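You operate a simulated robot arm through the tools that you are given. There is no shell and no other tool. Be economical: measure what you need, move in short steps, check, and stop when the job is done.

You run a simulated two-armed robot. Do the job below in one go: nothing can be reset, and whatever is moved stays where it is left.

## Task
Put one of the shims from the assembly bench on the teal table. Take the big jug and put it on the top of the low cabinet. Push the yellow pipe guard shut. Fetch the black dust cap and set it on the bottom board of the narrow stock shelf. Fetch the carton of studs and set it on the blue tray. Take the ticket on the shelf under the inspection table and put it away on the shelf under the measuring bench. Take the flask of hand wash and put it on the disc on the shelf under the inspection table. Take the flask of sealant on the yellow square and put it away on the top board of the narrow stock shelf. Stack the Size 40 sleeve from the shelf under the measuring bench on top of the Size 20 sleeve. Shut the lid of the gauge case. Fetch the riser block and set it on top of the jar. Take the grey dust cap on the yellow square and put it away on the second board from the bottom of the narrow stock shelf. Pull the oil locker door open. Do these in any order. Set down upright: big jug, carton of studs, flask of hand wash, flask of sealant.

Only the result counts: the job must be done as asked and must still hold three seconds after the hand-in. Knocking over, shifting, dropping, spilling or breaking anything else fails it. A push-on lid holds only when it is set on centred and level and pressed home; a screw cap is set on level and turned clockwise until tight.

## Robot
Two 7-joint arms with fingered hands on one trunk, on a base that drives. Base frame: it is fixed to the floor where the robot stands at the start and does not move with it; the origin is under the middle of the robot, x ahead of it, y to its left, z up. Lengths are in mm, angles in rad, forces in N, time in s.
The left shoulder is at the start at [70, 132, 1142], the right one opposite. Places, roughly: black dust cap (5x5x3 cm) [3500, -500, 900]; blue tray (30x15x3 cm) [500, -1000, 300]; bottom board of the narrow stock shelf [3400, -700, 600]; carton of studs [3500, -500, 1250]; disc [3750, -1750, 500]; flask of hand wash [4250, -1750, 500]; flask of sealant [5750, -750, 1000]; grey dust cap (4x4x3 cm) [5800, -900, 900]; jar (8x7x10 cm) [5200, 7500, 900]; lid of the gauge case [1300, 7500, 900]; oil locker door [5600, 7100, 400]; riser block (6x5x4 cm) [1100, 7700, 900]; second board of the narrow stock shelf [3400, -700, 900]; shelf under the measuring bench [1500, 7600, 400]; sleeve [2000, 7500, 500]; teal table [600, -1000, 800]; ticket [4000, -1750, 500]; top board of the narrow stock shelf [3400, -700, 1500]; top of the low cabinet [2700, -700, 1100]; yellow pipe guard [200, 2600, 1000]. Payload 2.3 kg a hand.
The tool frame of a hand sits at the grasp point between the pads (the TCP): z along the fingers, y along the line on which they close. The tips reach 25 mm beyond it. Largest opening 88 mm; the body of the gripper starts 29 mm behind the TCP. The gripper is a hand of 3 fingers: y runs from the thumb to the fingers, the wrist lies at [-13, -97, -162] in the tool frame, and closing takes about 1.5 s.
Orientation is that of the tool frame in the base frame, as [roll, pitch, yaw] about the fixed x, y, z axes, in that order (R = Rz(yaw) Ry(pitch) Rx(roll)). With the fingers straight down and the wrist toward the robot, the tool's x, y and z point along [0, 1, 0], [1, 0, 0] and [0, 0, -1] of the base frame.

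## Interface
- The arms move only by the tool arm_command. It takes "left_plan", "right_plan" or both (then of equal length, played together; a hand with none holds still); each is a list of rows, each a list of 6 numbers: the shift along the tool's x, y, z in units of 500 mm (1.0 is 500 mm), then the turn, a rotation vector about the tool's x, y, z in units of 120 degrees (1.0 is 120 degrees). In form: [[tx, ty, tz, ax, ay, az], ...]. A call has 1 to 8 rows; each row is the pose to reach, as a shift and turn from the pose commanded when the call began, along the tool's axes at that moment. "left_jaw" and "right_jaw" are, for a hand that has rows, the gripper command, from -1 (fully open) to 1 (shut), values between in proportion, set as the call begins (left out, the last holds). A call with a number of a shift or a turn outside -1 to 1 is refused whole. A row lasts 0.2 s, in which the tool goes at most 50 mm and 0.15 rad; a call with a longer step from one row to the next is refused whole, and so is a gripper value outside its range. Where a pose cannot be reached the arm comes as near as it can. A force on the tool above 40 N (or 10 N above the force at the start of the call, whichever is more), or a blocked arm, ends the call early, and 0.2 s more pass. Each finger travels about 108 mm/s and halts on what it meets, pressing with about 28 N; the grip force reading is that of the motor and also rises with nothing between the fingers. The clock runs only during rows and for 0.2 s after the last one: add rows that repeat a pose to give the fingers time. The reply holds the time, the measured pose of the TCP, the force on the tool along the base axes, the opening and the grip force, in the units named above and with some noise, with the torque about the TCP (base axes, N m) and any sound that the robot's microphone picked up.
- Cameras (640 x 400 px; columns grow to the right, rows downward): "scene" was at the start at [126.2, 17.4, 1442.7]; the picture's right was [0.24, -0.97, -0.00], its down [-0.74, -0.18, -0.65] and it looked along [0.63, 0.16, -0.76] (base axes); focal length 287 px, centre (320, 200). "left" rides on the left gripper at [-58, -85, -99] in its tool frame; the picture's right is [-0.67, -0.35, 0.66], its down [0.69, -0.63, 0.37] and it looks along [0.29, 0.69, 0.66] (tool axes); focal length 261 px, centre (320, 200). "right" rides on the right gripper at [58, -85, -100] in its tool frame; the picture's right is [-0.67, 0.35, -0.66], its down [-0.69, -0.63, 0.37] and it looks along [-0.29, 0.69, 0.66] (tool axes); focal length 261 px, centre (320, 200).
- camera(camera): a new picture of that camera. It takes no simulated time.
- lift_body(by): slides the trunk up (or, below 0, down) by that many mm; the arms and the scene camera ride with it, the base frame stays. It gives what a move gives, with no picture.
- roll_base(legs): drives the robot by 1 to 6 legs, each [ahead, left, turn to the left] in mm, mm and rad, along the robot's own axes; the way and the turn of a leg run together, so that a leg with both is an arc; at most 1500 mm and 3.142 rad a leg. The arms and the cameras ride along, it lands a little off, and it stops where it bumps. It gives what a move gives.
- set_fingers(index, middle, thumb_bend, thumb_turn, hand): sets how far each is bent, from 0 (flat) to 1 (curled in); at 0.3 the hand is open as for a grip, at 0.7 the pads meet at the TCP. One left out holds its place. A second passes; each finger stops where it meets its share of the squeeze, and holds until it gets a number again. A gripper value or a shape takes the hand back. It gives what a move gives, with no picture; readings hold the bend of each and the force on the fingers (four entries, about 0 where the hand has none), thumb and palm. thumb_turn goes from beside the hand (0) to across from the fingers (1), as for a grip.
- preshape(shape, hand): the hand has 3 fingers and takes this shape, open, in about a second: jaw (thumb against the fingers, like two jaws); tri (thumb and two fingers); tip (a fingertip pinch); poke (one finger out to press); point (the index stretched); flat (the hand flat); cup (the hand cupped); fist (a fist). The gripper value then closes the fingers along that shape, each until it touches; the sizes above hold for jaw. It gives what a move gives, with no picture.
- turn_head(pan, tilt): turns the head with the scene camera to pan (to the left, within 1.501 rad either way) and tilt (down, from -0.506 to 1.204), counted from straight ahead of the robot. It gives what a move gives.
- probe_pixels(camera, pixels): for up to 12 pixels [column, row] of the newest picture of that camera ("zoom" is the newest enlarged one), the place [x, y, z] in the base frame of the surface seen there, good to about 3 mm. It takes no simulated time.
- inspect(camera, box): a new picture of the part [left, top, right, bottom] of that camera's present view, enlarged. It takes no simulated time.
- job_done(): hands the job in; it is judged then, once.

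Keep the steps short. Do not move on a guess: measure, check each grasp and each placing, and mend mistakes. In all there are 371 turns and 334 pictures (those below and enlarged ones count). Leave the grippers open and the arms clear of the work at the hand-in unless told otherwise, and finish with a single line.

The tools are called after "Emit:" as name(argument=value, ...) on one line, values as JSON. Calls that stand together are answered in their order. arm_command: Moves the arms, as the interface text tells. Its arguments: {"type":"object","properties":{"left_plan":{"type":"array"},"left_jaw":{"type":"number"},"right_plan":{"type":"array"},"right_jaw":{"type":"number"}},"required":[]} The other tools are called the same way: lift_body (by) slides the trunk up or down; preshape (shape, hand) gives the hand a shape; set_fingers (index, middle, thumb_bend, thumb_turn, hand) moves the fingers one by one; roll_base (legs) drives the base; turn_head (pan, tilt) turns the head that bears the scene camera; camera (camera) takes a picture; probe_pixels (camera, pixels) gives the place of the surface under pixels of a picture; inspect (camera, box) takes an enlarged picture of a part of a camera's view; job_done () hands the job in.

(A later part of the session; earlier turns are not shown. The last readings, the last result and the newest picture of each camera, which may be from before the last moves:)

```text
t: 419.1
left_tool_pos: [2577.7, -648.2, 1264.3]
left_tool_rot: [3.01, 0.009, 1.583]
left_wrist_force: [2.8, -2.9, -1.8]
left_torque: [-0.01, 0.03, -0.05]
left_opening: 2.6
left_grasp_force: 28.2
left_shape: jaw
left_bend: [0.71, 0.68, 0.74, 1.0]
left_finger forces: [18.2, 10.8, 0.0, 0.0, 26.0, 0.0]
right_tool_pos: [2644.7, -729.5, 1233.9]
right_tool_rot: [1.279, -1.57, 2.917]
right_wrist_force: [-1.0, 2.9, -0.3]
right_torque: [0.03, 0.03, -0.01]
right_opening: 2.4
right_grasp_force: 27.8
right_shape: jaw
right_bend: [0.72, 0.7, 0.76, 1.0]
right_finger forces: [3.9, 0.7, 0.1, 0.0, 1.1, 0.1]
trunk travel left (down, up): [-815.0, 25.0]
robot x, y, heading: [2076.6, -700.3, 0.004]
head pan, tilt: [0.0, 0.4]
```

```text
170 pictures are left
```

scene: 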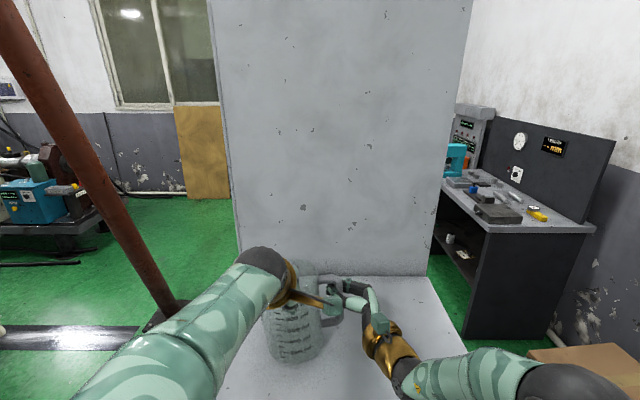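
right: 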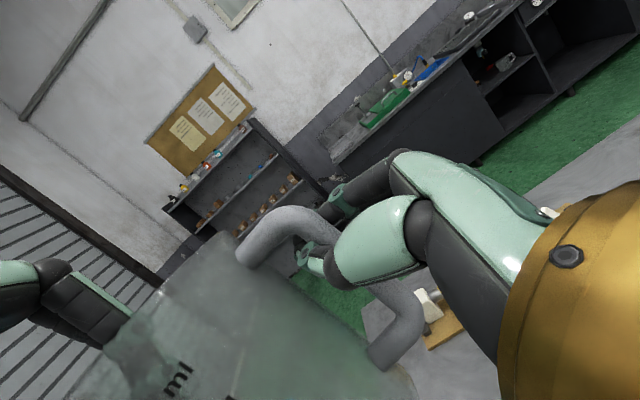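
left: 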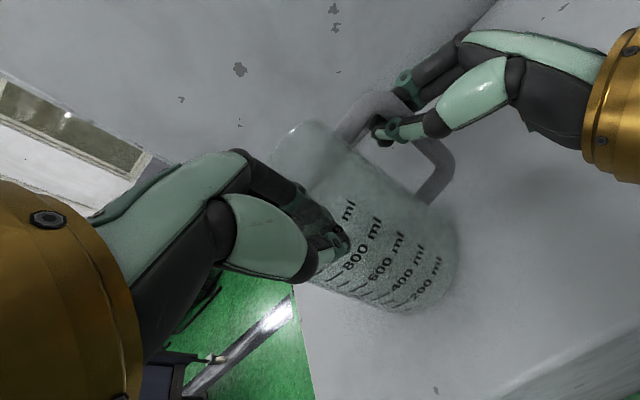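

Emit:
lift_body(by=-7)

Emit:
lift_body(by=-3)

Emit:
camera(camera="left")

```text
t: 419.6
left_tool_pos: [2577.4, -647.7, 1257.3]
left_tool_rot: [3.008, 0.007, 1.585]
left_wrist_force: [2.5, -6.1, 0.4]
left_torque: [-0.03, -0.09, -0.14]
left_opening: 2.5
left_grasp_force: 28.1
left_shape: jaw
left_bend: [0.71, 0.68, 0.74, 1.0]
left_finger forces: [17.0, 11.4, 0.0, 0.0, 24.5, 0.0]
right_tool_pos: [2643.8, -729.5, 1226.8]
right_tool_rot: [0.661, -1.57, -2.748]
right_wrist_force: [-3.1, 5.2, 1.0]
right_torque: [0.03, -0.02, 0.01]
right_opening: 2.5
right_grasp_force: 28.0
right_shape: jaw
right_bend: [0.72, 0.7, 0.76, 1.0]
right_finger forces: [2.7, 1.4, 0.0, 0.0, 1.4, 0.0]
trunk travel left (down, up): [-808.0, 32.0]
robot x, y, heading: [2079.0, -701.2, 0.007]
head pan, tilt: [0.0, 0.4]
```

```text
t: 420.1
left_tool_pos: [2576.2, -649.1, 1255.3]
left_tool_rot: [3.007, 0.009, 1.585]
left_wrist_force: [3.4, -7.0, 1.0]
left_torque: [-0.03, -0.12, -0.18]
left_opening: 2.4
left_grasp_force: 28.3
left_shape: jaw
left_bend: [0.71, 0.68, 0.74, 1.0]
left_finger forces: [16.6, 12.0, 0.0, 0.1, 24.8, 0.0]
right_tool_pos: [2644.6, -731.6, 1224.7]
right_tool_rot: [0.779, -1.568, -2.866]
right_wrist_force: [-3.9, 6.6, 1.5]
right_torque: [-0.04, -0.03, 0.0]
right_opening: 2.6
right_grasp_force: 28.0
right_shape: jaw
right_bend: [0.72, 0.7, 0.76, 1.0]
right_finger forces: [2.3, 1.8, 0.1, 0.0, 1.6, 0.1]
trunk travel left (down, up): [-805.0, 35.0]
robot x, y, heading: [2075.3, -696.2, 0.011]
head pan, tilt: [0.0, 0.4]
```

```text
169 pictures are left
```

left: 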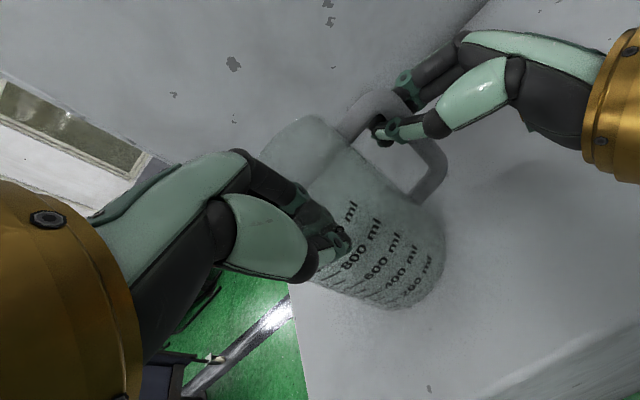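

The jug is touching. I'll release the left pinch first.

Emit:
arm_command(left_plan=[[0, 0, 0, 0, 0, 0], [0, 0, 0, 0, 0, 0], [0, 0, 0, 0, 0, 0], [0, 0, 0, 0, 0, 0]], left_jaw=-0.3)

Emit:
camera(camera="left")

Emit:
inspect(camera="scene", box=[200, 230, 440, 400])

```text
t: 421.1
left_tool_pos: [2577.0, -648.2, 1253.6]
left_tool_rot: [3.01, 0.009, 1.584]
left_wrist_force: [-0.5, 0.0, -0.2]
left_torque: [0.02, 0.0, -0.04]
left_opening: 56.7
left_grasp_force: 0.1
left_shape: jaw
left_bend: [0.28, 0.39, 0.62, 1.0]
left_finger forces: [0.1, 0.1, 0.0, 0.0, 0.1, 0.0]
right_tool_pos: [2644.7, -730.2, 1223.7]
right_tool_rot: [1.681, -1.569, 2.512]
right_wrist_force: [0.2, -0.8, -0.2]
right_torque: [0.04, 0.04, -0.01]
right_opening: 2.4
right_grasp_force: 27.8
right_shape: jaw
right_bend: [0.72, 0.7, 0.76, 1.0]
right_finger forces: [3.5, 1.6, 0.0, 0.1, 1.3, 0.0]
trunk travel left (down, up): [-805.0, 35.0]
robot x, y, heading: [2075.7, -701.9, 0.008]
head pan, tilt: [0.0, 0.4]
```

```text
168 pictures are left
```

left: 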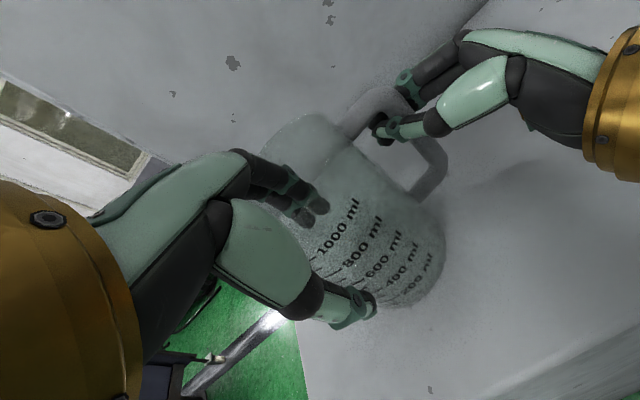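

```text
2.35 times, centred on (320, 315) of scene
```

zoom: 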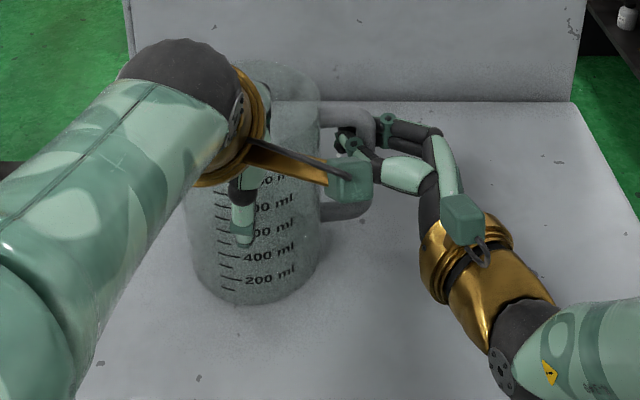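

Standing well. I'll lift the left hand out, then open the right hand and retreat along its axis.

Emit:
arm_command(left_plan=[[0, 0.01, -0.05, 0, 0, 0], [0, 0.013, -0.1, 0, 0, 0], [0, 0.0, -0.14, 0, 0, 0], [0, -0.06, -0.14, 0, 0, 0], [0, -0.14, -0.14, 0, 0, 0], [0, -0.22, -0.14, 0, 0, 0]])

Emit:
arm_command(right_plan=[[0, 0, 0, 0, 0, 0], [0, 0, 0, 0, 0, 0], [0, 0, 0, 0, 0, 0], [0, 0, 0, 0, 0, 0], [0, 0, 0, 0, 0, 0]], right_jaw=-0.3)

Emit:
camera(camera="right")

Emit:
inspect(camera="scene", box=[200, 230, 440, 400])

```text
t: 422.5
left_tool_pos: [2456.7, -648.8, 1309.1]
left_tool_rot: [3.008, 0.011, 1.584]
left_wrist_force: [0.6, 0.5, 0.0]
left_torque: [0.0, 0.03, 0.0]
left_opening: 57.1
left_grasp_force: 0.1
left_shape: jaw
left_bend: [0.28, 0.39, 0.62, 1.0]
left_finger forces: [0.1, 0.1, 0.1, 0.0, 0.0, 0.1]
right_tool_pos: [2643.6, -727.7, 1223.8]
right_tool_rot: [-3.058, -1.569, 0.972]
right_wrist_force: [-0.4, -0.3, -0.5]
right_torque: [0.01, 0.02, -0.01]
right_opening: 2.5
right_grasp_force: 27.8
right_shape: jaw
right_bend: [0.72, 0.7, 0.76, 1.0]
right_finger forces: [3.3, 1.5, 0.0, 0.1, 1.6, 0.1]
trunk travel left (down, up): [-805.0, 35.0]
robot x, y, heading: [2073.1, -701.1, 0.006]
head pan, tilt: [0.0, 0.4]
```

```text
t: 423.7
left_tool_pos: [2457.7, -650.2, 1309.0]
left_tool_rot: [3.01, 0.009, 1.584]
left_wrist_force: [0.0, -0.2, 1.0]
left_torque: [0.04, -0.03, 0.01]
left_opening: 57.0
left_grasp_force: 0.1
left_shape: jaw
left_bend: [0.28, 0.39, 0.62, 1.0]
left_finger forces: [0.0, 0.0, 0.0, 0.1, 0.1, 0.1]
right_tool_pos: [2644.4, -729.3, 1223.0]
right_tool_rot: [0.02, -1.57, -2.108]
right_wrist_force: [-0.7, -1.0, 0.0]
right_torque: [0.03, -0.01, -0.01]
right_opening: 57.0
right_grasp_force: 0.0
right_shape: jaw
right_bend: [0.28, 0.39, 0.62, 1.0]
right_finger forces: [0.1, 0.0, 0.0, 0.0, 0.0, 0.0]
trunk travel left (down, up): [-805.0, 35.0]
robot x, y, heading: [2075.0, -696.5, 0.011]
head pan, tilt: [0.0, 0.4]
```

```text
166 pictures are left
```

right: 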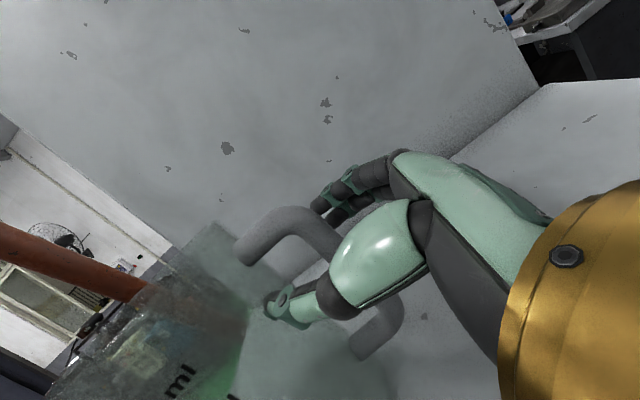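

```text
2.35 times, centred on (320, 315) of scene
```

zoom: 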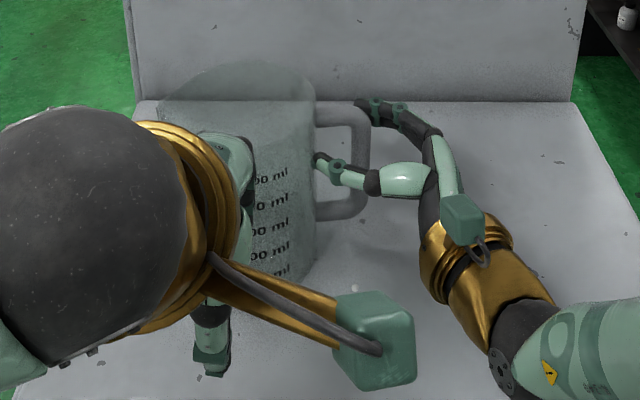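

Emit:
arm_command(right_plan=[[0, 0, -0.05, 0, 0, 0], [0, 0, -0.1, 0, 0, 0], [0, 0, -0.16, 0, 0, 0], [0, 0, -0.22, 0, 0, 0]])

Emit:
roll_base(legs=[[-350, 0, 0]])

Emit:
camera(camera="scene")

```text
t: 424.7
left_tool_pos: [2457.9, -652.7, 1309.3]
left_tool_rot: [3.009, 0.006, 1.586]
left_wrist_force: [0.4, -0.2, 0.4]
left_torque: [0.01, -0.02, 0.01]
left_opening: 57.2
left_grasp_force: 0.1
left_shape: jaw
left_bend: [0.28, 0.39, 0.62, 1.0]
left_finger forces: [0.0, 0.0, 0.0, 0.0, 0.1, 0.0]
right_tool_pos: [2590.0, -828.3, 1223.4]
right_tool_rot: [0.599, -1.57, -2.686]
right_wrist_force: [-0.8, -0.2, 0.6]
right_torque: [-0.03, -0.02, 0.02]
right_opening: 57.1
right_grasp_force: 0.2
right_shape: jaw
right_bend: [0.28, 0.39, 0.62, 1.0]
right_finger forces: [0.0, 0.0, 0.0, 0.0, 0.0, 0.0]
trunk travel left (down, up): [-805.0, 35.0]
robot x, y, heading: [2076.0, -701.1, 0.01]
head pan, tilt: [0.0, 0.4]
```

```text
t: 427.0
left_tool_pos: [2112.2, -652.4, 1307.9]
left_tool_rot: [3.013, 0.009, 1.586]
left_wrist_force: [-0.2, 0.2, 0.1]
left_torque: [0.0, 0.04, 0.0]
left_opening: 57.0
left_grasp_force: 0.1
left_shape: jaw
left_bend: [0.28, 0.39, 0.62, 1.0]
left_finger forces: [0.0, 0.0, 0.0, 0.0, 0.0, 0.1]
right_tool_pos: [2243.9, -829.5, 1223.9]
right_tool_rot: [-1.595, -1.569, -0.491]
right_wrist_force: [-0.1, 0.0, -0.5]
right_torque: [0.0, 0.01, -0.01]
right_opening: 56.8
right_grasp_force: 0.2
right_shape: jaw
right_bend: [0.28, 0.39, 0.62, 1.0]
right_finger forces: [0.0, 0.1, 0.0, 0.0, 0.1, 0.0]
trunk travel left (down, up): [-805.0, 35.0]
robot x, y, heading: [1724.9, -701.0, 0.012]
head pan, tilt: [0.0, 0.4]
```

```text
164 pictures are left
```

scene: 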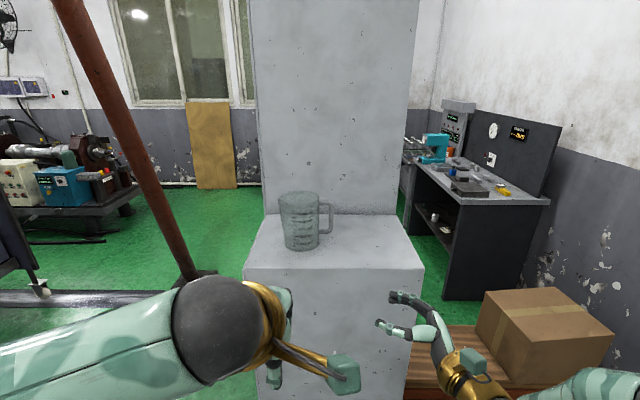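

The jug stands upright on the low cabinet. I'll restore both hands to tool-down and drive toward the stock shelf, passing between pillar and cabinet.

Emit:
arm_command(right_plan=[[0, 0, 0, 0.065, 0, 0], [0, 0, 0, 0.13, 0, 0], [0, 0, 0, 0.195, 0, 0], [0, 0, 0, 0.25, 0, 0]], left_plan=[[0, 0, 0, 0.03, 0, 0], [0, 0, 0, 0.063, 0, 0], [0, 0, 0, 0.063, 0, 0], [0, 0, 0, 0.063, 0, 0]])

Emit:
arm_command(right_plan=[[0, 0, 0, 0, -0.07, 0], [0, 0, 0, 0, -0.14, 0], [0, 0, 0, 0, -0.21, 0], [0, 0, 0, 0, -0.28, 0], [0, 0, 0, 0, -0.35, 0], [0, 0, 0, 0, -0.42, 0], [0, 0, 0, 0, -0.49, 0], [0, 0, 0, 0, -0.56, 0]])

Emit:
arm_command(right_plan=[[0, 0, 0, 0, -0.07, 0], [0, 0, 0, 0, -0.14, 0], [0, 0, 0, 0, -0.19, 0]])

Emit:
roll_base(legs=[[0, 560, 0], [950, 0, 0]])

Emit:
turn_head(pan=-0.5, tilt=0.2)

Emit:
camera(camera="scene")

```text
t: 428.0
left_tool_pos: [2109.6, -652.8, 1309.1]
left_tool_rot: [3.142, 0.008, 1.588]
left_wrist_force: [0.5, 0.2, 0.1]
left_torque: [-0.03, 0.01, 0.01]
left_opening: 57.2
left_grasp_force: 0.0
left_shape: jaw
left_bend: [0.28, 0.39, 0.62, 1.0]
left_finger forces: [0.0, 0.0, 0.0, 0.0, 0.0, 0.0]
right_tool_pos: [2242.1, -829.5, 1223.3]
right_tool_rot: [2.073, -1.569, 2.647]
right_wrist_force: [0.0, 0.4, 1.0]
right_torque: [-0.04, -0.01, 0.0]
right_opening: 57.0
right_grasp_force: 0.0
right_shape: jaw
right_bend: [0.28, 0.39, 0.62, 1.0]
right_finger forces: [0.0, 0.0, 0.0, 0.0, 0.0, 0.0]
trunk travel left (down, up): [-805.0, 35.0]
robot x, y, heading: [1724.8, -703.9, 0.011]
head pan, tilt: [0.0, 0.4]
```

```text
t: 429.8
left_tool_pos: [2109.3, -651.5, 1309.4]
left_tool_rot: [3.141, 0.008, 1.587]
left_wrist_force: [-1.2, -0.5, 0.3]
left_torque: [0.0, 0.0, 0.03]
left_opening: 56.9
left_grasp_force: 0.0
left_shape: jaw
left_bend: [0.28, 0.39, 0.62, 1.0]
left_finger forces: [0.0, 0.0, 0.0, 0.1, 0.0, 0.1]
right_tool_pos: [2241.1, -828.0, 1224.4]
right_tool_rot: [3.14, -0.394, 1.579]
right_wrist_force: [-0.3, -0.8, -0.5]
right_torque: [0.04, -0.02, -0.02]
right_opening: 57.1
right_grasp_force: 0.1
right_shape: jaw
right_bend: [0.28, 0.39, 0.62, 1.0]
right_finger forces: [0.0, 0.1, 0.1, 0.0, 0.1, 0.0]
trunk travel left (down, up): [-805.0, 35.0]
robot x, y, heading: [1725.7, -702.5, 0.003]
head pan, tilt: [0.0, 0.4]
```

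```text
t: 430.6
left_tool_pos: [2108.5, -653.4, 1308.9]
left_tool_rot: [-3.141, 0.009, 1.587]
left_wrist_force: [0.1, 0.1, 1.6]
left_torque: [-0.02, 0.01, -0.01]
left_opening: 56.7
left_grasp_force: 0.1
left_shape: jaw
left_bend: [0.28, 0.39, 0.62, 1.0]
left_finger forces: [0.1, 0.1, 0.0, 0.1, 0.0, 0.1]
right_tool_pos: [2239.8, -829.3, 1223.9]
right_tool_rot: [3.141, 0.001, 1.579]
right_wrist_force: [-0.2, 0.6, 0.9]
right_torque: [0.01, 0.01, 0.0]
right_opening: 57.2
right_grasp_force: 0.1
right_shape: jaw
right_bend: [0.28, 0.39, 0.62, 1.0]
right_finger forces: [0.1, 0.0, 0.1, 0.1, 0.0, 0.0]
trunk travel left (down, up): [-805.0, 35.0]
robot x, y, heading: [1725.0, -702.2, 0.007]
head pan, tilt: [0.0, 0.4]
```

```text
t: 438.4
left_tool_pos: [3055.3, -54.5, 1310.0]
left_tool_rot: [3.14, 0.01, 1.616]
left_wrist_force: [0.3, 0.1, 0.0]
left_torque: [0.0, 0.01, 0.0]
left_opening: 57.2
left_grasp_force: 0.0
left_shape: jaw
left_bend: [0.28, 0.39, 0.62, 1.0]
left_finger forces: [0.0, 0.0, 0.0, 0.1, 0.0, 0.1]
right_tool_pos: [3192.3, -227.4, 1224.3]
right_tool_rot: [3.14, 0.001, 1.608]
right_wrist_force: [0.3, 0.6, -0.2]
right_torque: [0.02, -0.01, 0.03]
right_opening: 57.0
right_grasp_force: 0.2
right_shape: jaw
right_bend: [0.28, 0.39, 0.62, 1.0]
right_finger forces: [0.0, 0.1, 0.0, 0.0, 0.0, 0.0]
trunk travel left (down, up): [-805.0, 35.0]
robot x, y, heading: [2675.6, -117.2, 0.038]
head pan, tilt: [0.0, 0.4]
```

```text
t: 439.3
left_tool_pos: [3057.4, -53.6, 1309.4]
left_tool_rot: [3.141, 0.009, 1.614]
left_wrist_force: [0.0, -0.2, 0.0]
left_torque: [0.02, 0.0, 0.01]
left_opening: 56.9
left_grasp_force: 0.1
left_shape: jaw
left_bend: [0.28, 0.39, 0.62, 1.0]
left_finger forces: [0.0, 0.1, 0.0, 0.0, 0.0, 0.0]
right_tool_pos: [3193.6, -226.4, 1224.2]
right_tool_rot: [3.139, 0.0, 1.609]
right_wrist_force: [0.0, 0.0, -0.1]
right_torque: [0.01, 0.0, 0.01]
right_opening: 57.0
right_grasp_force: 0.1
right_shape: jaw
right_bend: [0.28, 0.39, 0.62, 1.0]
right_finger forces: [0.0, 0.0, 0.0, 0.0, 0.0, 0.0]
trunk travel left (down, up): [-805.0, 35.0]
robot x, y, heading: [2676.6, -115.5, 0.042]
head pan, tilt: [-0.499, 0.201]
```

```text
163 pictures are left
```

scene: 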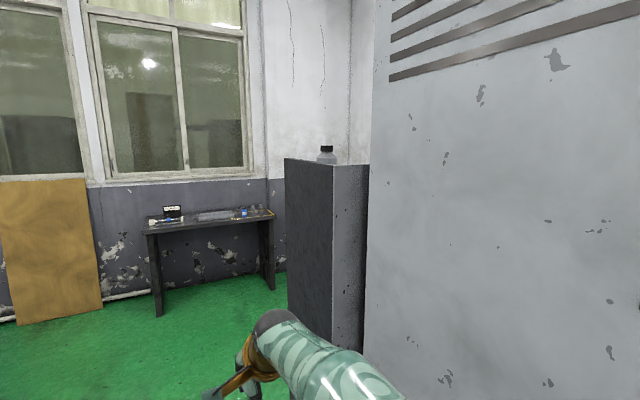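

The shelf is the dark narrow unit behind the cabinet. I'll drive further to see its open front.

Emit:
probe_pixels(camera="scene", pixels=[[290, 180], [330, 180], [365, 180], [290, 300], [333, 340], [327, 155], [160, 215], [270, 215], [155, 310], [60, 310]])

Emit:
roll_base(legs=[[1450, 0, -0.04]])

Emit:
turn_head(pan=-1.4, tilt=0.35)

Emit:
camera(camera="scene")

```text
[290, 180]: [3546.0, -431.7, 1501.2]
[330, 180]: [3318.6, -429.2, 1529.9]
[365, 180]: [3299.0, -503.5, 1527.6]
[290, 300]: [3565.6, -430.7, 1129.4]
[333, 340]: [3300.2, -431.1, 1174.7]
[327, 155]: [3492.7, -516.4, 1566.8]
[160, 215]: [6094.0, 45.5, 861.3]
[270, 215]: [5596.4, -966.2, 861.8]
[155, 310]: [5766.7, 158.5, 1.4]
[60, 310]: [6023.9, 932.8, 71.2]
```

```text
t: 446.5
left_tool_pos: [4501.2, -39.9, 1309.0]
left_tool_rot: [3.139, 0.009, 1.579]
left_wrist_force: [0.1, 0.3, 0.2]
left_torque: [0.0, 0.02, 0.01]
left_opening: 57.0
left_grasp_force: 0.0
left_shape: jaw
left_bend: [0.28, 0.39, 0.62, 1.0]
left_finger forces: [0.0, 0.0, 0.0, 0.0, 0.1, 0.1]
right_tool_pos: [4629.4, -216.7, 1224.3]
right_tool_rot: [3.141, 0.001, 1.571]
right_wrist_force: [0.5, 0.0, 0.0]
right_torque: [0.02, -0.04, 0.0]
right_opening: 57.2
right_grasp_force: 0.0
right_shape: jaw
right_bend: [0.28, 0.39, 0.62, 1.0]
right_finger forces: [0.0, 0.0, 0.0, 0.0, 0.0, 0.0]
trunk travel left (down, up): [-805.0, 35.0]
robot x, y, heading: [4118.1, -90.3, 0.005]
head pan, tilt: [-0.499, 0.201]
```

```text
t: 447.7
left_tool_pos: [4501.1, -40.9, 1308.7]
left_tool_rot: [3.141, 0.009, 1.579]
left_wrist_force: [-0.6, 0.3, -0.2]
left_torque: [-0.01, 0.01, 0.02]
left_opening: 57.3
left_grasp_force: 0.0
left_shape: jaw
left_bend: [0.28, 0.39, 0.62, 1.0]
left_finger forces: [0.1, 0.1, 0.1, 0.1, 0.1, 0.0]
right_tool_pos: [4631.5, -217.7, 1223.4]
right_tool_rot: [3.141, -0.001, 1.574]
right_wrist_force: [-0.4, -0.4, -0.7]
right_torque: [0.01, -0.01, 0.02]
right_opening: 57.0
right_grasp_force: 0.0
right_shape: jaw
right_bend: [0.28, 0.39, 0.62, 1.0]
right_finger forces: [0.0, 0.0, 0.0, 0.0, 0.0, 0.0]
trunk travel left (down, up): [-805.0, 35.0]
robot x, y, heading: [4120.1, -85.9, -0.004]
head pan, tilt: [-1.4, 0.351]
```

```text
162 pictures are left
```

scene: 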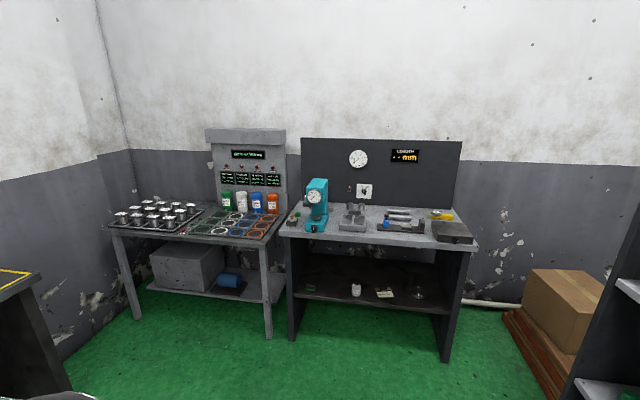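

The stock shelf opens toward +x (its boards are at the right edge), and the inspection table is ahead. I'll position at (4250,-680) facing the shelf.

Emit:
roll_base(legs=[[150, -590, 0], [0, 0, 1.571], [0, 0, 1.571]])

Emit:
turn_head(pan=0.0, tilt=0.4)

Emit:
camera(camera="scene")

```text
t: 458.8
left_tool_pos: [3881.6, -723.2, 1308.8]
left_tool_rot: [3.141, 0.009, -1.556]
left_wrist_force: [0.1, -1.1, -0.1]
left_torque: [-0.01, 0.02, 0.02]
left_opening: 57.0
left_grasp_force: 0.1
left_shape: jaw
left_bend: [0.28, 0.39, 0.62, 1.0]
left_finger forces: [0.0, 0.1, 0.0, 0.0, 0.1, 0.1]
right_tool_pos: [3750.8, -546.4, 1222.9]
right_tool_rot: [-3.142, 0.001, -1.563]
right_wrist_force: [0.2, 0.1, 0.5]
right_torque: [0.0, 0.02, -0.01]
right_opening: 57.1
right_grasp_force: 0.0
right_shape: jaw
right_bend: [0.28, 0.39, 0.62, 1.0]
right_finger forces: [0.1, 0.0, 0.0, 0.1, 0.0, 0.0]
trunk travel left (down, up): [-805.0, 35.0]
robot x, y, heading: [4261.7, -672.6, -3.135]
head pan, tilt: [-1.4, 0.351]
```

```text
t: 460.3
left_tool_pos: [3881.7, -723.9, 1310.0]
left_tool_rot: [3.141, 0.008, -1.556]
left_wrist_force: [-0.1, 0.2, 1.8]
left_torque: [0.0, -0.02, 0.01]
left_opening: 57.2
left_grasp_force: 0.0
left_shape: jaw
left_bend: [0.28, 0.39, 0.62, 1.0]
left_finger forces: [0.0, 0.0, 0.0, 0.1, 0.1, 0.1]
right_tool_pos: [3749.9, -546.6, 1224.2]
right_tool_rot: [-3.141, 0.0, -1.564]
right_wrist_force: [0.0, 0.7, 0.1]
right_torque: [-0.02, -0.02, -0.02]
right_opening: 57.0
right_grasp_force: 0.1
right_shape: jaw
right_bend: [0.28, 0.39, 0.62, 1.0]
right_finger forces: [0.0, 0.0, 0.0, 0.0, 0.1, 0.0]
trunk travel left (down, up): [-805.0, 35.0]
robot x, y, heading: [4265.8, -671.2, -3.135]
head pan, tilt: [0.0, 0.4]
```

```text
161 pictures are left
```

scene: 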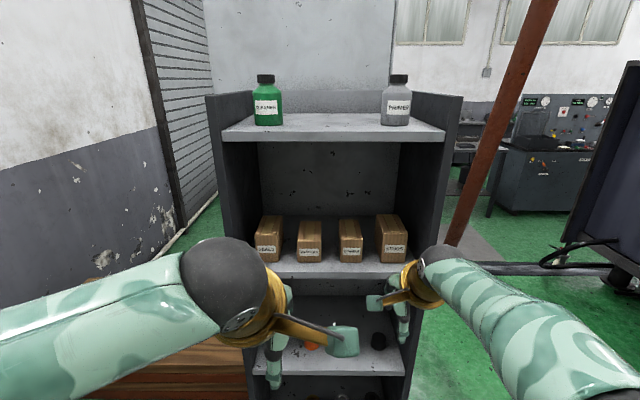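

Emit:
inspect(camera="scene", box=[210, 60, 460, 280])

Emit:
inspect(camera="scene", box=[240, 200, 420, 270])

Emit:
probe_pixels(camera="scene", pixels=[[330, 133], [230, 135], [440, 135], [340, 268], [270, 250], [390, 240], [340, 370], [378, 340], [265, 105], [397, 105], [308, 246], [352, 246]])

```text
1.82 times, centred on (335, 170) of scene
```

zoom: 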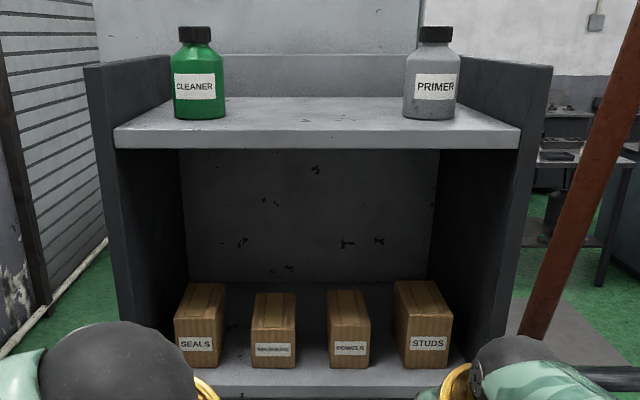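

```text
3.56 times, centred on (330, 235) of scene
```

zoom: 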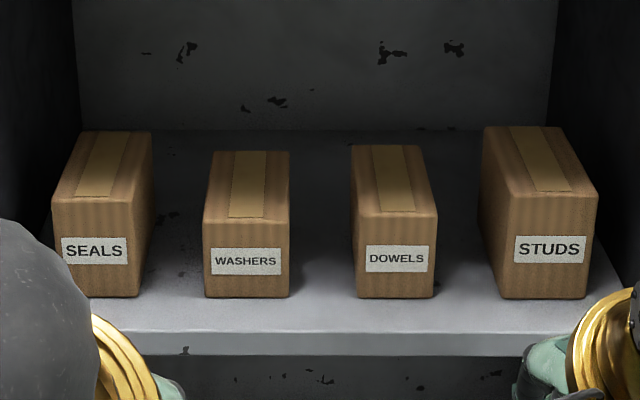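

```text
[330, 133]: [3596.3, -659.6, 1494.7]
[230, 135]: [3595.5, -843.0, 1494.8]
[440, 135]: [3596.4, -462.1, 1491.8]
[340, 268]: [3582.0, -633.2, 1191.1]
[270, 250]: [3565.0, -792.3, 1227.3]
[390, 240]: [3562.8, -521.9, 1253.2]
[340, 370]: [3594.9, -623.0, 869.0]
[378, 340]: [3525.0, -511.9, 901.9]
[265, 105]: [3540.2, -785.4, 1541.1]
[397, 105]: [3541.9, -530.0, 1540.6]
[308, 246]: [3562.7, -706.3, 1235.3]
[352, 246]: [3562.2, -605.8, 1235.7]
```

STUDS carton is the rightmost one. First I'll handle the black dust cap: lower the trunk to see the cap board.

Emit:
lift_body(by=-380)

Emit:
camera(camera="scene")

```text
t: 464.0
left_tool_pos: [3882.9, -724.2, 929.3]
left_tool_rot: [-3.141, 0.01, -1.557]
left_wrist_force: [-0.1, 0.1, 0.0]
left_torque: [0.02, 0.04, 0.0]
left_opening: 57.1
left_grasp_force: 0.0
left_shape: jaw
left_bend: [0.28, 0.39, 0.62, 1.0]
left_finger forces: [0.0, 0.0, 0.0, 0.0, 0.0, 0.1]
right_tool_pos: [3750.0, -547.4, 843.6]
right_tool_rot: [3.142, -0.001, -1.565]
right_wrist_force: [0.2, 0.2, 0.1]
right_torque: [0.0, -0.04, 0.01]
right_opening: 56.7
right_grasp_force: 0.0
right_shape: jaw
right_bend: [0.28, 0.39, 0.62, 1.0]
right_finger forces: [0.0, 0.0, 0.0, 0.0, 0.1, 0.0]
trunk travel left (down, up): [-425.0, 415.0]
robot x, y, heading: [4267.7, -669.9, -3.138]
head pan, tilt: [0.0, 0.4]
```

```text
158 pictures are left
```

scene: 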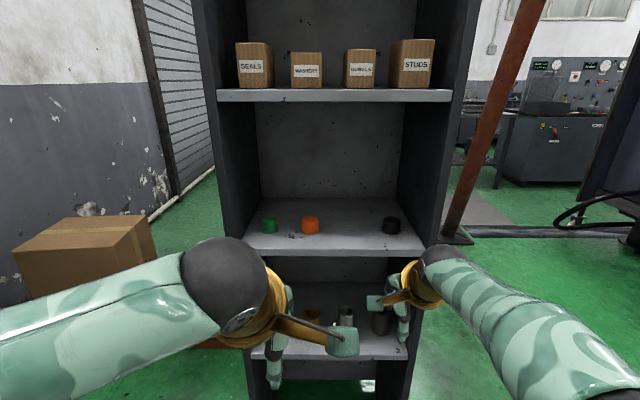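

Emit:
inspect(camera="scene", box=[230, 180, 440, 370])

Emit:
probe_pixels(camera="scene", pixels=[[390, 219], [390, 228], [383, 226], [398, 226], [340, 245], [340, 254], [420, 240], [250, 240], [310, 218], [380, 320], [345, 318], [300, 345]])

```text
2.11 times, centred on (335, 275) of scene
```

zoom: 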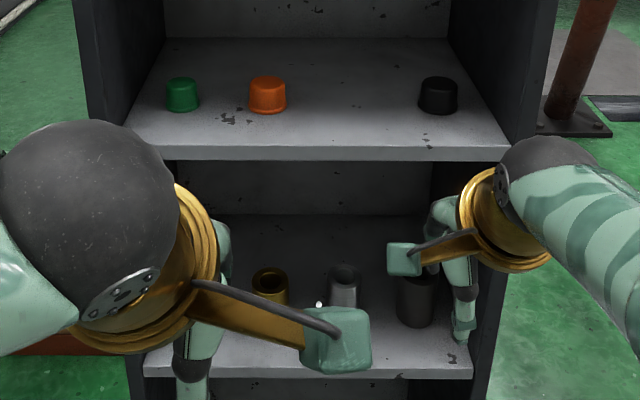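

```text
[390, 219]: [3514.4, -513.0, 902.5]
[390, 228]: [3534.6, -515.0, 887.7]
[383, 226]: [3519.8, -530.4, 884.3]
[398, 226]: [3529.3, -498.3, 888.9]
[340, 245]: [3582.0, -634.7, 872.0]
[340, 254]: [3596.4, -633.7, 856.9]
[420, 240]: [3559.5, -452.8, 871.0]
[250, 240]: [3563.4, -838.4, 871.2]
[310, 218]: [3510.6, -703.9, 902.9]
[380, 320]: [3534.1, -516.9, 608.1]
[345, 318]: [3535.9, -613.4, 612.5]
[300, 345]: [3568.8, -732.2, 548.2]
```

The cap board is at z 871 and the bottom board at 548, with free space near y -790. I'll retract the left hand, set trunk height, and drive the right hand to the black cap (3512,-514).

Emit:
arm_command(left_plan=[[0, -0.08, 0, 0, 0, 0], [0, -0.16, 0, 0, 0, 0], [0, -0.22, 0, 0, 0, 0]])

Emit:
lift_body(by=110)

Emit:
roll_base(legs=[[190, -30, -0.006]])

Emit:
camera(camera="right")

```text
t: 464.8
left_tool_pos: [3992.6, -719.9, 927.0]
left_tool_rot: [3.14, 0.008, -1.555]
left_wrist_force: [-0.3, 0.0, -0.2]
left_torque: [0.0, 0.03, 0.01]
left_opening: 57.1
left_grasp_force: 0.0
left_shape: jaw
left_bend: [0.28, 0.39, 0.62, 1.0]
left_finger forces: [0.0, 0.0, 0.0, 0.1, 0.0, 0.0]
right_tool_pos: [3750.6, -547.2, 844.4]
right_tool_rot: [3.14, -0.001, -1.564]
right_wrist_force: [-1.3, -0.9, 0.2]
right_torque: [0.0, 0.01, 0.04]
right_opening: 56.8
right_grasp_force: 0.1
right_shape: jaw
right_bend: [0.28, 0.39, 0.62, 1.0]
right_finger forces: [0.1, 0.1, 0.1, 0.1, 0.1, 0.0]
trunk travel left (down, up): [-425.0, 415.0]
robot x, y, heading: [4264.0, -673.0, -3.135]
head pan, tilt: [0.0, 0.4]
```

```text
t: 466.2
left_tool_pos: [3992.5, -721.2, 1037.7]
left_tool_rot: [3.142, 0.009, -1.557]
left_wrist_force: [0.4, -0.2, 0.2]
left_torque: [0.03, -0.05, -0.01]
left_opening: 57.0
left_grasp_force: 0.1
left_shape: jaw
left_bend: [0.28, 0.39, 0.62, 1.0]
left_finger forces: [0.0, 0.1, 0.0, 0.1, 0.1, 0.1]
right_tool_pos: [3750.6, -546.4, 954.0]
right_tool_rot: [3.141, -0.001, -1.564]
right_wrist_force: [-0.6, -1.1, 0.2]
right_torque: [0.04, -0.01, 0.02]
right_opening: 56.8
right_grasp_force: 0.3
right_shape: jaw
right_bend: [0.28, 0.39, 0.62, 1.0]
right_finger forces: [0.0, 0.1, 0.0, 0.1, 0.1, 0.0]
trunk travel left (down, up): [-535.0, 305.0]
robot x, y, heading: [4263.1, -671.5, -3.135]
head pan, tilt: [0.0, 0.4]
```

```text
t: 467.8
left_tool_pos: [3806.6, -690.4, 1038.1]
left_tool_rot: [3.139, 0.011, -1.562]
left_wrist_force: [0.4, 0.1, 0.0]
left_torque: [-0.02, 0.0, 0.0]
left_opening: 56.8
left_grasp_force: 0.0
left_shape: jaw
left_bend: [0.28, 0.39, 0.62, 1.0]
left_finger forces: [0.0, 0.0, 0.0, 0.0, 0.1, 0.1]
right_tool_pos: [3565.1, -515.9, 953.4]
right_tool_rot: [3.139, 0.001, -1.568]
right_wrist_force: [0.6, -0.8, -0.4]
right_torque: [0.01, 0.05, -0.01]
right_opening: 57.1
right_grasp_force: 0.0
right_shape: jaw
right_bend: [0.28, 0.39, 0.62, 1.0]
right_finger forces: [0.0, 0.0, 0.1, 0.0, 0.0, 0.0]
trunk travel left (down, up): [-535.0, 305.0]
robot x, y, heading: [4075.3, -644.9, -3.14]
head pan, tilt: [0.0, 0.4]
```

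```text
156 pictures are left
```

right: 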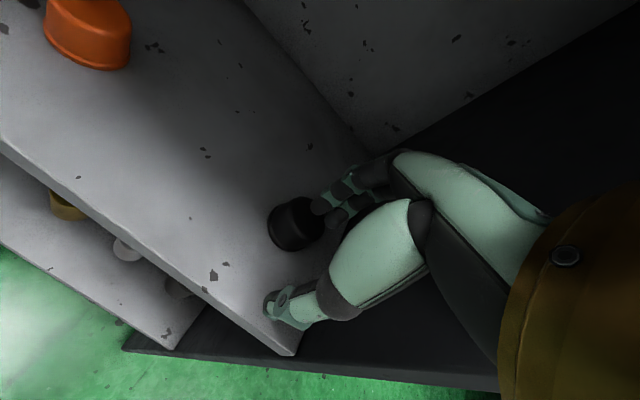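

Emit:
probe_pixels(camera="right", pixels=[[298, 218], [275, 225], [310, 205], [320, 235], [295, 245], [285, 210], [350, 160], [400, 135]])

```text
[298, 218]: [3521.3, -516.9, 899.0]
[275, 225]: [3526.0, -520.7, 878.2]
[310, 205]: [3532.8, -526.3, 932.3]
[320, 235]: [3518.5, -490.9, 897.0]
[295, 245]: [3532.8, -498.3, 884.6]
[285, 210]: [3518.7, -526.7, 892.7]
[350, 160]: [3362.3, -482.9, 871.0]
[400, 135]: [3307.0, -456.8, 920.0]
```

Cap centre is (3512,-512). I'll move over it and down to grip.

Emit:
arm_command(right_plan=[[-0.008, 0.05, 0, 0, 0, 0], [-0.008, 0.106, 0, 0, 0, 0], [-0.008, 0.106, 0.05, 0, 0, 0], [-0.008, 0.106, 0.09, 0, 0, 0], [-0.008, 0.106, 0.109, 0, 0, 0], [-0.008, 0.106, 0.109, 0, 0, 0]], right_jaw=-1)

Emit:
arm_command(right_plan=[[0, 0, 0, 0, 0, 0], [0, 0, 0, 0, 0, 0], [0, 0, 0, 0, 0, 0], [0, 0, 0, 0, 0, 0], [0, 0, 0, 0, 0, 0]], right_jaw=0.7)

Emit:
camera(camera="right")

```text
t: 469.2
left_tool_pos: [3805.0, -690.6, 1038.0]
left_tool_rot: [3.141, 0.009, -1.562]
left_wrist_force: [0.9, 0.2, -0.6]
left_torque: [0.02, 0.01, -0.01]
left_opening: 57.3
left_grasp_force: 0.1
left_shape: jaw
left_bend: [0.28, 0.39, 0.62, 1.0]
left_finger forces: [0.0, 0.0, 0.0, 0.1, 0.1, 0.0]
right_tool_pos: [3511.0, -512.1, 900.1]
right_tool_rot: [3.141, 0.0, -1.569]
right_wrist_force: [0.8, -0.1, 0.4]
right_torque: [-0.02, 0.01, 0.01]
right_opening: 87.6
right_grasp_force: 0.1
right_shape: jaw
right_bend: [0.3, 0.3, 0.3, 0.98]
right_finger forces: [0.1, 0.1, 0.1, 0.0, 0.0, 0.0]
trunk travel left (down, up): [-535.0, 305.0]
robot x, y, heading: [4080.4, -643.5, -3.141]
head pan, tilt: [0.0, 0.4]
```

```text
t: 470.4
left_tool_pos: [3805.8, -691.8, 1037.3]
left_tool_rot: [3.141, 0.009, -1.562]
left_wrist_force: [0.1, 0.9, -1.5]
left_torque: [-0.03, -0.01, 0.0]
left_opening: 57.2
left_grasp_force: 0.1
left_shape: jaw
left_bend: [0.28, 0.39, 0.62, 1.0]
left_finger forces: [0.0, 0.0, 0.1, 0.0, 0.0, 0.0]
right_tool_pos: [3511.2, -512.3, 900.0]
right_tool_rot: [-3.14, 0.0, -1.568]
right_wrist_force: [0.0, -0.5, -0.9]
right_torque: [0.03, 0.04, 0.04]
right_opening: 34.3
right_grasp_force: 28.1
right_shape: jaw
right_bend: [0.74, 0.49, 0.72, 1.0]
right_finger forces: [15.7, 9.0, 0.1, 0.0, 25.0, 0.1]
trunk travel left (down, up): [-535.0, 305.0]
robot x, y, heading: [4075.2, -641.7, -3.139]
head pan, tilt: [0.0, 0.4]
```

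```text
155 pictures are left
```

right: 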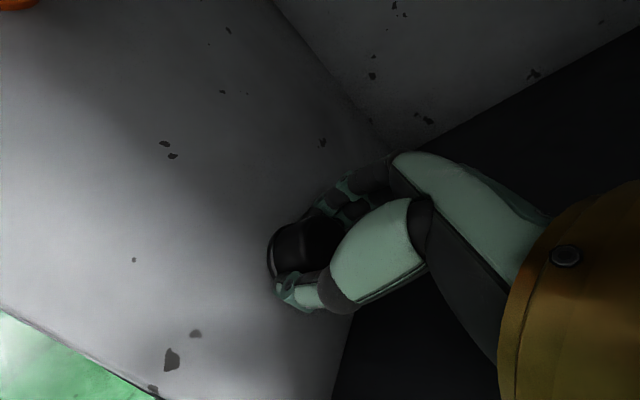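

Gripped. I'll lift slightly, back out, lower the trunk and shift toward the free spot on the bottom board.

Emit:
arm_command(right_plan=[[0, 0, -0.05, 0, 0, 0], [0, 0, -0.08, 0, 0, 0], [0, 0, -0.08, 0, 0, 0]])

Emit:
roll_base(legs=[[-210, 0, 0], [0, 275, 0]])

Emit:
lift_body(by=-325)

Emit:
turn_head(pan=0.0, tilt=0.5)

Emit:
camera(camera="scene")

Emit:
camera(camera="right")

```text
t: 471.2
left_tool_pos: [3806.2, -691.4, 1039.2]
left_tool_rot: [-3.141, 0.008, -1.562]
left_wrist_force: [0.2, 0.4, 0.5]
left_torque: [-0.01, 0.0, 0.02]
left_opening: 57.2
left_grasp_force: 0.0
left_shape: jaw
left_bend: [0.28, 0.39, 0.62, 1.0]
left_finger forces: [0.0, 0.0, 0.0, 0.0, 0.0, 0.0]
right_tool_pos: [3510.4, -511.9, 938.9]
right_tool_rot: [3.141, 0.0, -1.57]
right_wrist_force: [-0.5, 0.4, 0.5]
right_torque: [-0.02, -0.02, 0.01]
right_opening: 34.3
right_grasp_force: 28.1
right_shape: jaw
right_bend: [0.74, 0.49, 0.72, 1.0]
right_finger forces: [15.5, 8.9, 0.1, 0.0, 25.2, 0.0]
trunk travel left (down, up): [-535.0, 305.0]
robot x, y, heading: [4077.2, -646.3, -3.136]
head pan, tilt: [0.0, 0.4]
```

```text
t: 474.4
left_tool_pos: [4018.0, -963.2, 1037.5]
left_tool_rot: [-3.142, 0.007, -1.566]
left_wrist_force: [-0.3, 0.7, -0.5]
left_torque: [0.0, 0.0, 0.0]
left_opening: 57.0
left_grasp_force: 0.0
left_shape: jaw
left_bend: [0.28, 0.39, 0.62, 1.0]
left_finger forces: [0.0, 0.0, 0.0, 0.0, 0.0, 0.1]
right_tool_pos: [3723.1, -783.8, 938.2]
right_tool_rot: [-3.142, 0.001, -1.569]
right_wrist_force: [-0.3, 0.3, 0.4]
right_torque: [0.0, 0.0, 0.0]
right_opening: 34.2
right_grasp_force: 28.3
right_shape: jaw
right_bend: [0.74, 0.49, 0.72, 1.0]
right_finger forces: [15.6, 8.9, 0.0, 0.0, 25.1, 0.0]
trunk travel left (down, up): [-535.0, 305.0]
robot x, y, heading: [4291.3, -914.4, -3.136]
head pan, tilt: [0.0, 0.4]
```

```text
t: 477.6
left_tool_pos: [4018.0, -963.6, 713.4]
left_tool_rot: [3.141, 0.009, -1.564]
left_wrist_force: [-0.7, -0.6, 1.1]
left_torque: [0.01, 0.0, -0.04]
left_opening: 57.0
left_grasp_force: 0.1
left_shape: jaw
left_bend: [0.28, 0.39, 0.62, 1.0]
left_finger forces: [0.1, 0.1, 0.0, 0.0, 0.1, 0.0]
right_tool_pos: [3723.9, -784.9, 613.5]
right_tool_rot: [-3.141, 0.0, -1.568]
right_wrist_force: [-0.7, 0.0, 0.6]
right_torque: [0.03, 0.0, 0.0]
right_opening: 34.3
right_grasp_force: 27.9
right_shape: jaw
right_bend: [0.74, 0.49, 0.72, 1.0]
right_finger forces: [15.6, 8.9, 0.0, 0.1, 25.0, 0.0]
trunk travel left (down, up): [-210.0, 630.0]
robot x, y, heading: [4290.4, -921.7, -3.135]
head pan, tilt: [0.0, 0.4]
```

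```text
t: 478.2
left_tool_pos: [4017.8, -964.2, 713.8]
left_tool_rot: [-3.141, 0.009, -1.564]
left_wrist_force: [-0.3, 0.6, -0.1]
left_torque: [-0.01, -0.01, 0.01]
left_opening: 57.1
left_grasp_force: 0.0
left_shape: jaw
left_bend: [0.28, 0.39, 0.62, 1.0]
left_finger forces: [0.0, 0.0, 0.0, 0.1, 0.0, 0.1]
right_tool_pos: [3722.6, -784.9, 614.3]
right_tool_rot: [3.141, 0.001, -1.569]
right_wrist_force: [-0.7, -1.0, -1.0]
right_torque: [0.0, 0.01, 0.01]
right_opening: 34.1
right_grasp_force: 28.0
right_shape: jaw
right_bend: [0.74, 0.49, 0.72, 1.0]
right_finger forces: [15.7, 8.9, 0.0, 0.0, 25.1, 0.0]
trunk travel left (down, up): [-210.0, 630.0]
robot x, y, heading: [4291.2, -919.1, -3.139]
head pan, tilt: [0.0, 0.499]
```

```text
154 pictures are left
```

scene: 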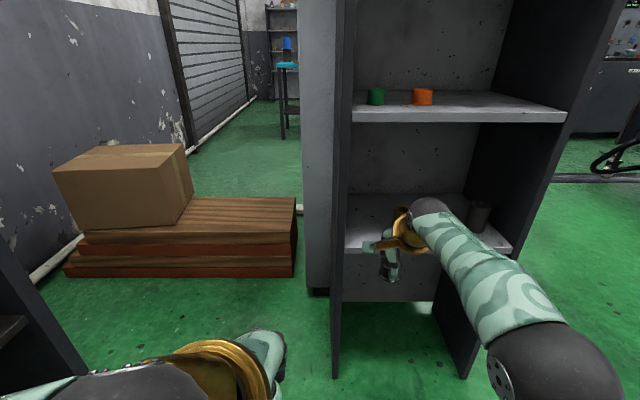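

```text
153 pictures are left
```

right: 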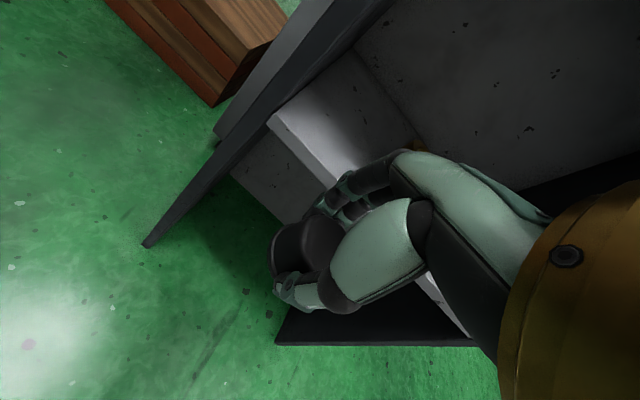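

Emit:
probe_pixels(camera="right", pixels=[[270, 125], [300, 140], [330, 90], [350, 110], [300, 100], [260, 110], [415, 145], [370, 130], [240, 165]])

Emit:
inspect(camera="scene", box=[320, 160, 520, 300])

```text
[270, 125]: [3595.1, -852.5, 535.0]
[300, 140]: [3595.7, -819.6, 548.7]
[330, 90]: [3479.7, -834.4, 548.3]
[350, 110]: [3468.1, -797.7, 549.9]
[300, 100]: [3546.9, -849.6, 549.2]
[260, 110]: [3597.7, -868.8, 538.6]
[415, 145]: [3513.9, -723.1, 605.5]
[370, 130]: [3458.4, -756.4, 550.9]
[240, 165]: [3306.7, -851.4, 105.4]
```

```text
2.86 times, centred on (420, 230) of scene
```

zoom: 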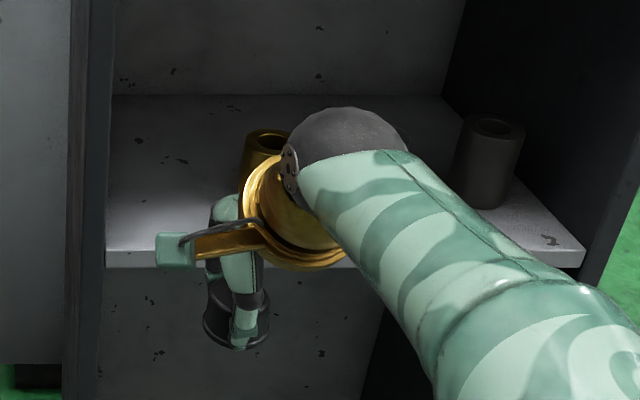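

Left wall inner face is at y≈-851 and the gold piece at y≈-723. I'll place the cap at about (3552,-798).

Emit:
roll_base(legs=[[170, 13, 0]])

Emit:
camera(camera="right")

```text
t: 479.7
left_tool_pos: [3848.5, -977.1, 713.2]
left_tool_rot: [3.141, 0.008, -1.562]
left_wrist_force: [0.0, -0.4, -0.2]
left_torque: [0.01, 0.01, -0.02]
left_opening: 56.9
left_grasp_force: 0.1
left_shape: jaw
left_bend: [0.28, 0.39, 0.62, 1.0]
left_finger forces: [0.0, 0.1, 0.1, 0.0, 0.0, 0.0]
right_tool_pos: [3553.8, -797.9, 613.9]
right_tool_rot: [3.141, 0.0, -1.57]
right_wrist_force: [0.2, 0.1, -0.7]
right_torque: [0.0, 0.0, 0.0]
right_opening: 34.2
right_grasp_force: 27.9
right_shape: jaw
right_bend: [0.74, 0.49, 0.72, 1.0]
right_finger forces: [15.5, 8.9, 0.1, 0.1, 25.1, 0.0]
trunk travel left (down, up): [-210.0, 630.0]
robot x, y, heading: [4122.4, -932.9, -3.139]
head pan, tilt: [0.0, 0.499]
```

```text
151 pictures are left
```

right: 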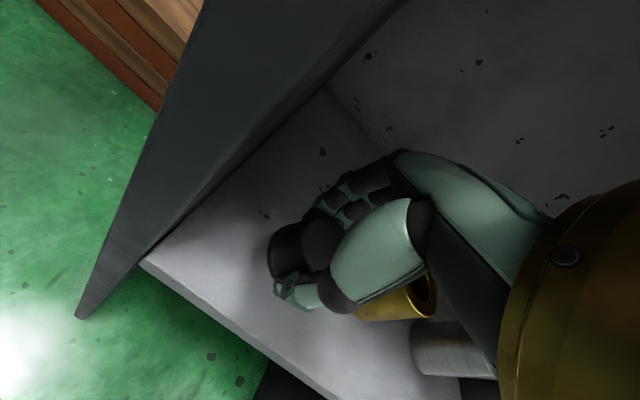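

Emit:
arm_command(right_plan=[[0, 0, 0.03, 0, 0, 0], [0, 0, 0.055, 0, 0, 0], [0, 0, 0.068, 0, 0, 0], [0, 0, 0.074, 0, 0, 0], [0, 0, 0.074, 0, 0, 0]])

Emit:
arm_command(right_plan=[[0, 0, 0, 0, 0, 0], [0, 0, 0, 0, 0, 0], [0, 0, 0, 0, 0, 0], [0, 0, 0, 0, 0, 0], [0, 0, -0.04, 0, 0, 0], [0, 0, -0.09, 0, 0, 0], [0, 0, -0.09, 0, 0, 0]], right_jaw=-0.5)

Emit:
camera(camera="right")

```text
t: 480.9
left_tool_pos: [3850.3, -978.0, 714.2]
left_tool_rot: [3.138, 0.008, -1.562]
left_wrist_force: [-0.6, -0.4, 1.0]
left_torque: [-0.01, 0.03, -0.01]
left_opening: 57.1
left_grasp_force: 0.1
left_shape: jaw
left_bend: [0.28, 0.39, 0.62, 1.0]
left_finger forces: [0.0, 0.0, 0.0, 0.0, 0.0, 0.0]
right_tool_pos: [3554.9, -799.2, 578.9]
right_tool_rot: [3.135, 0.0, -1.569]
right_wrist_force: [-3.0, -0.2, 10.8]
right_torque: [0.0, 0.06, -0.01]
right_opening: 34.5
right_grasp_force: 27.9
right_shape: jaw
right_bend: [0.74, 0.49, 0.73, 1.0]
right_finger forces: [17.7, 10.9, 0.0, 0.1, 26.4, 0.0]
trunk travel left (down, up): [-210.0, 630.0]
robot x, y, heading: [4125.6, -934.4, -3.137]
head pan, tilt: [0.0, 0.499]
```

```text
t: 482.5
left_tool_pos: [3849.7, -978.0, 713.8]
left_tool_rot: [-3.141, 0.007, -1.562]
left_wrist_force: [0.3, 0.7, 0.0]
left_torque: [-0.02, -0.02, 0.04]
left_opening: 56.7
left_grasp_force: 0.1
left_shape: jaw
left_bend: [0.28, 0.39, 0.62, 1.0]
left_finger forces: [0.0, 0.0, 0.1, 0.1, 0.0, 0.0]
right_tool_pos: [3555.6, -798.9, 623.6]
right_tool_rot: [-3.141, 0.001, -1.57]
right_wrist_force: [0.3, 0.4, -0.2]
right_torque: [0.0, -0.01, 0.0]
right_opening: 65.8
right_grasp_force: 0.1
right_shape: jaw
right_bend: [0.27, 0.36, 0.54, 0.99]
right_finger forces: [0.0, 0.0, 0.0, 0.0, 0.0, 0.0]
trunk travel left (down, up): [-210.0, 630.0]
robot x, y, heading: [4120.2, -933.3, -3.139]
head pan, tilt: [0.0, 0.499]
```

```text
150 pictures are left
```

right: 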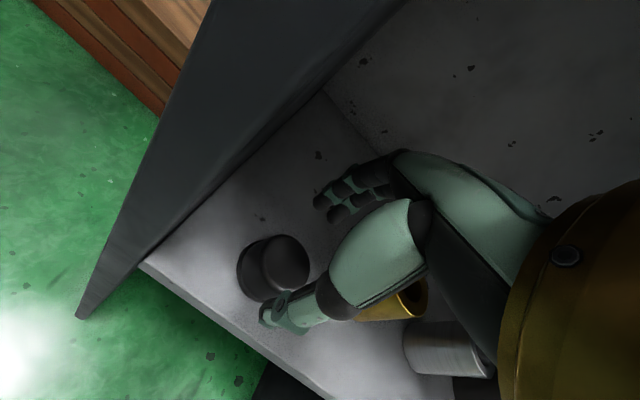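

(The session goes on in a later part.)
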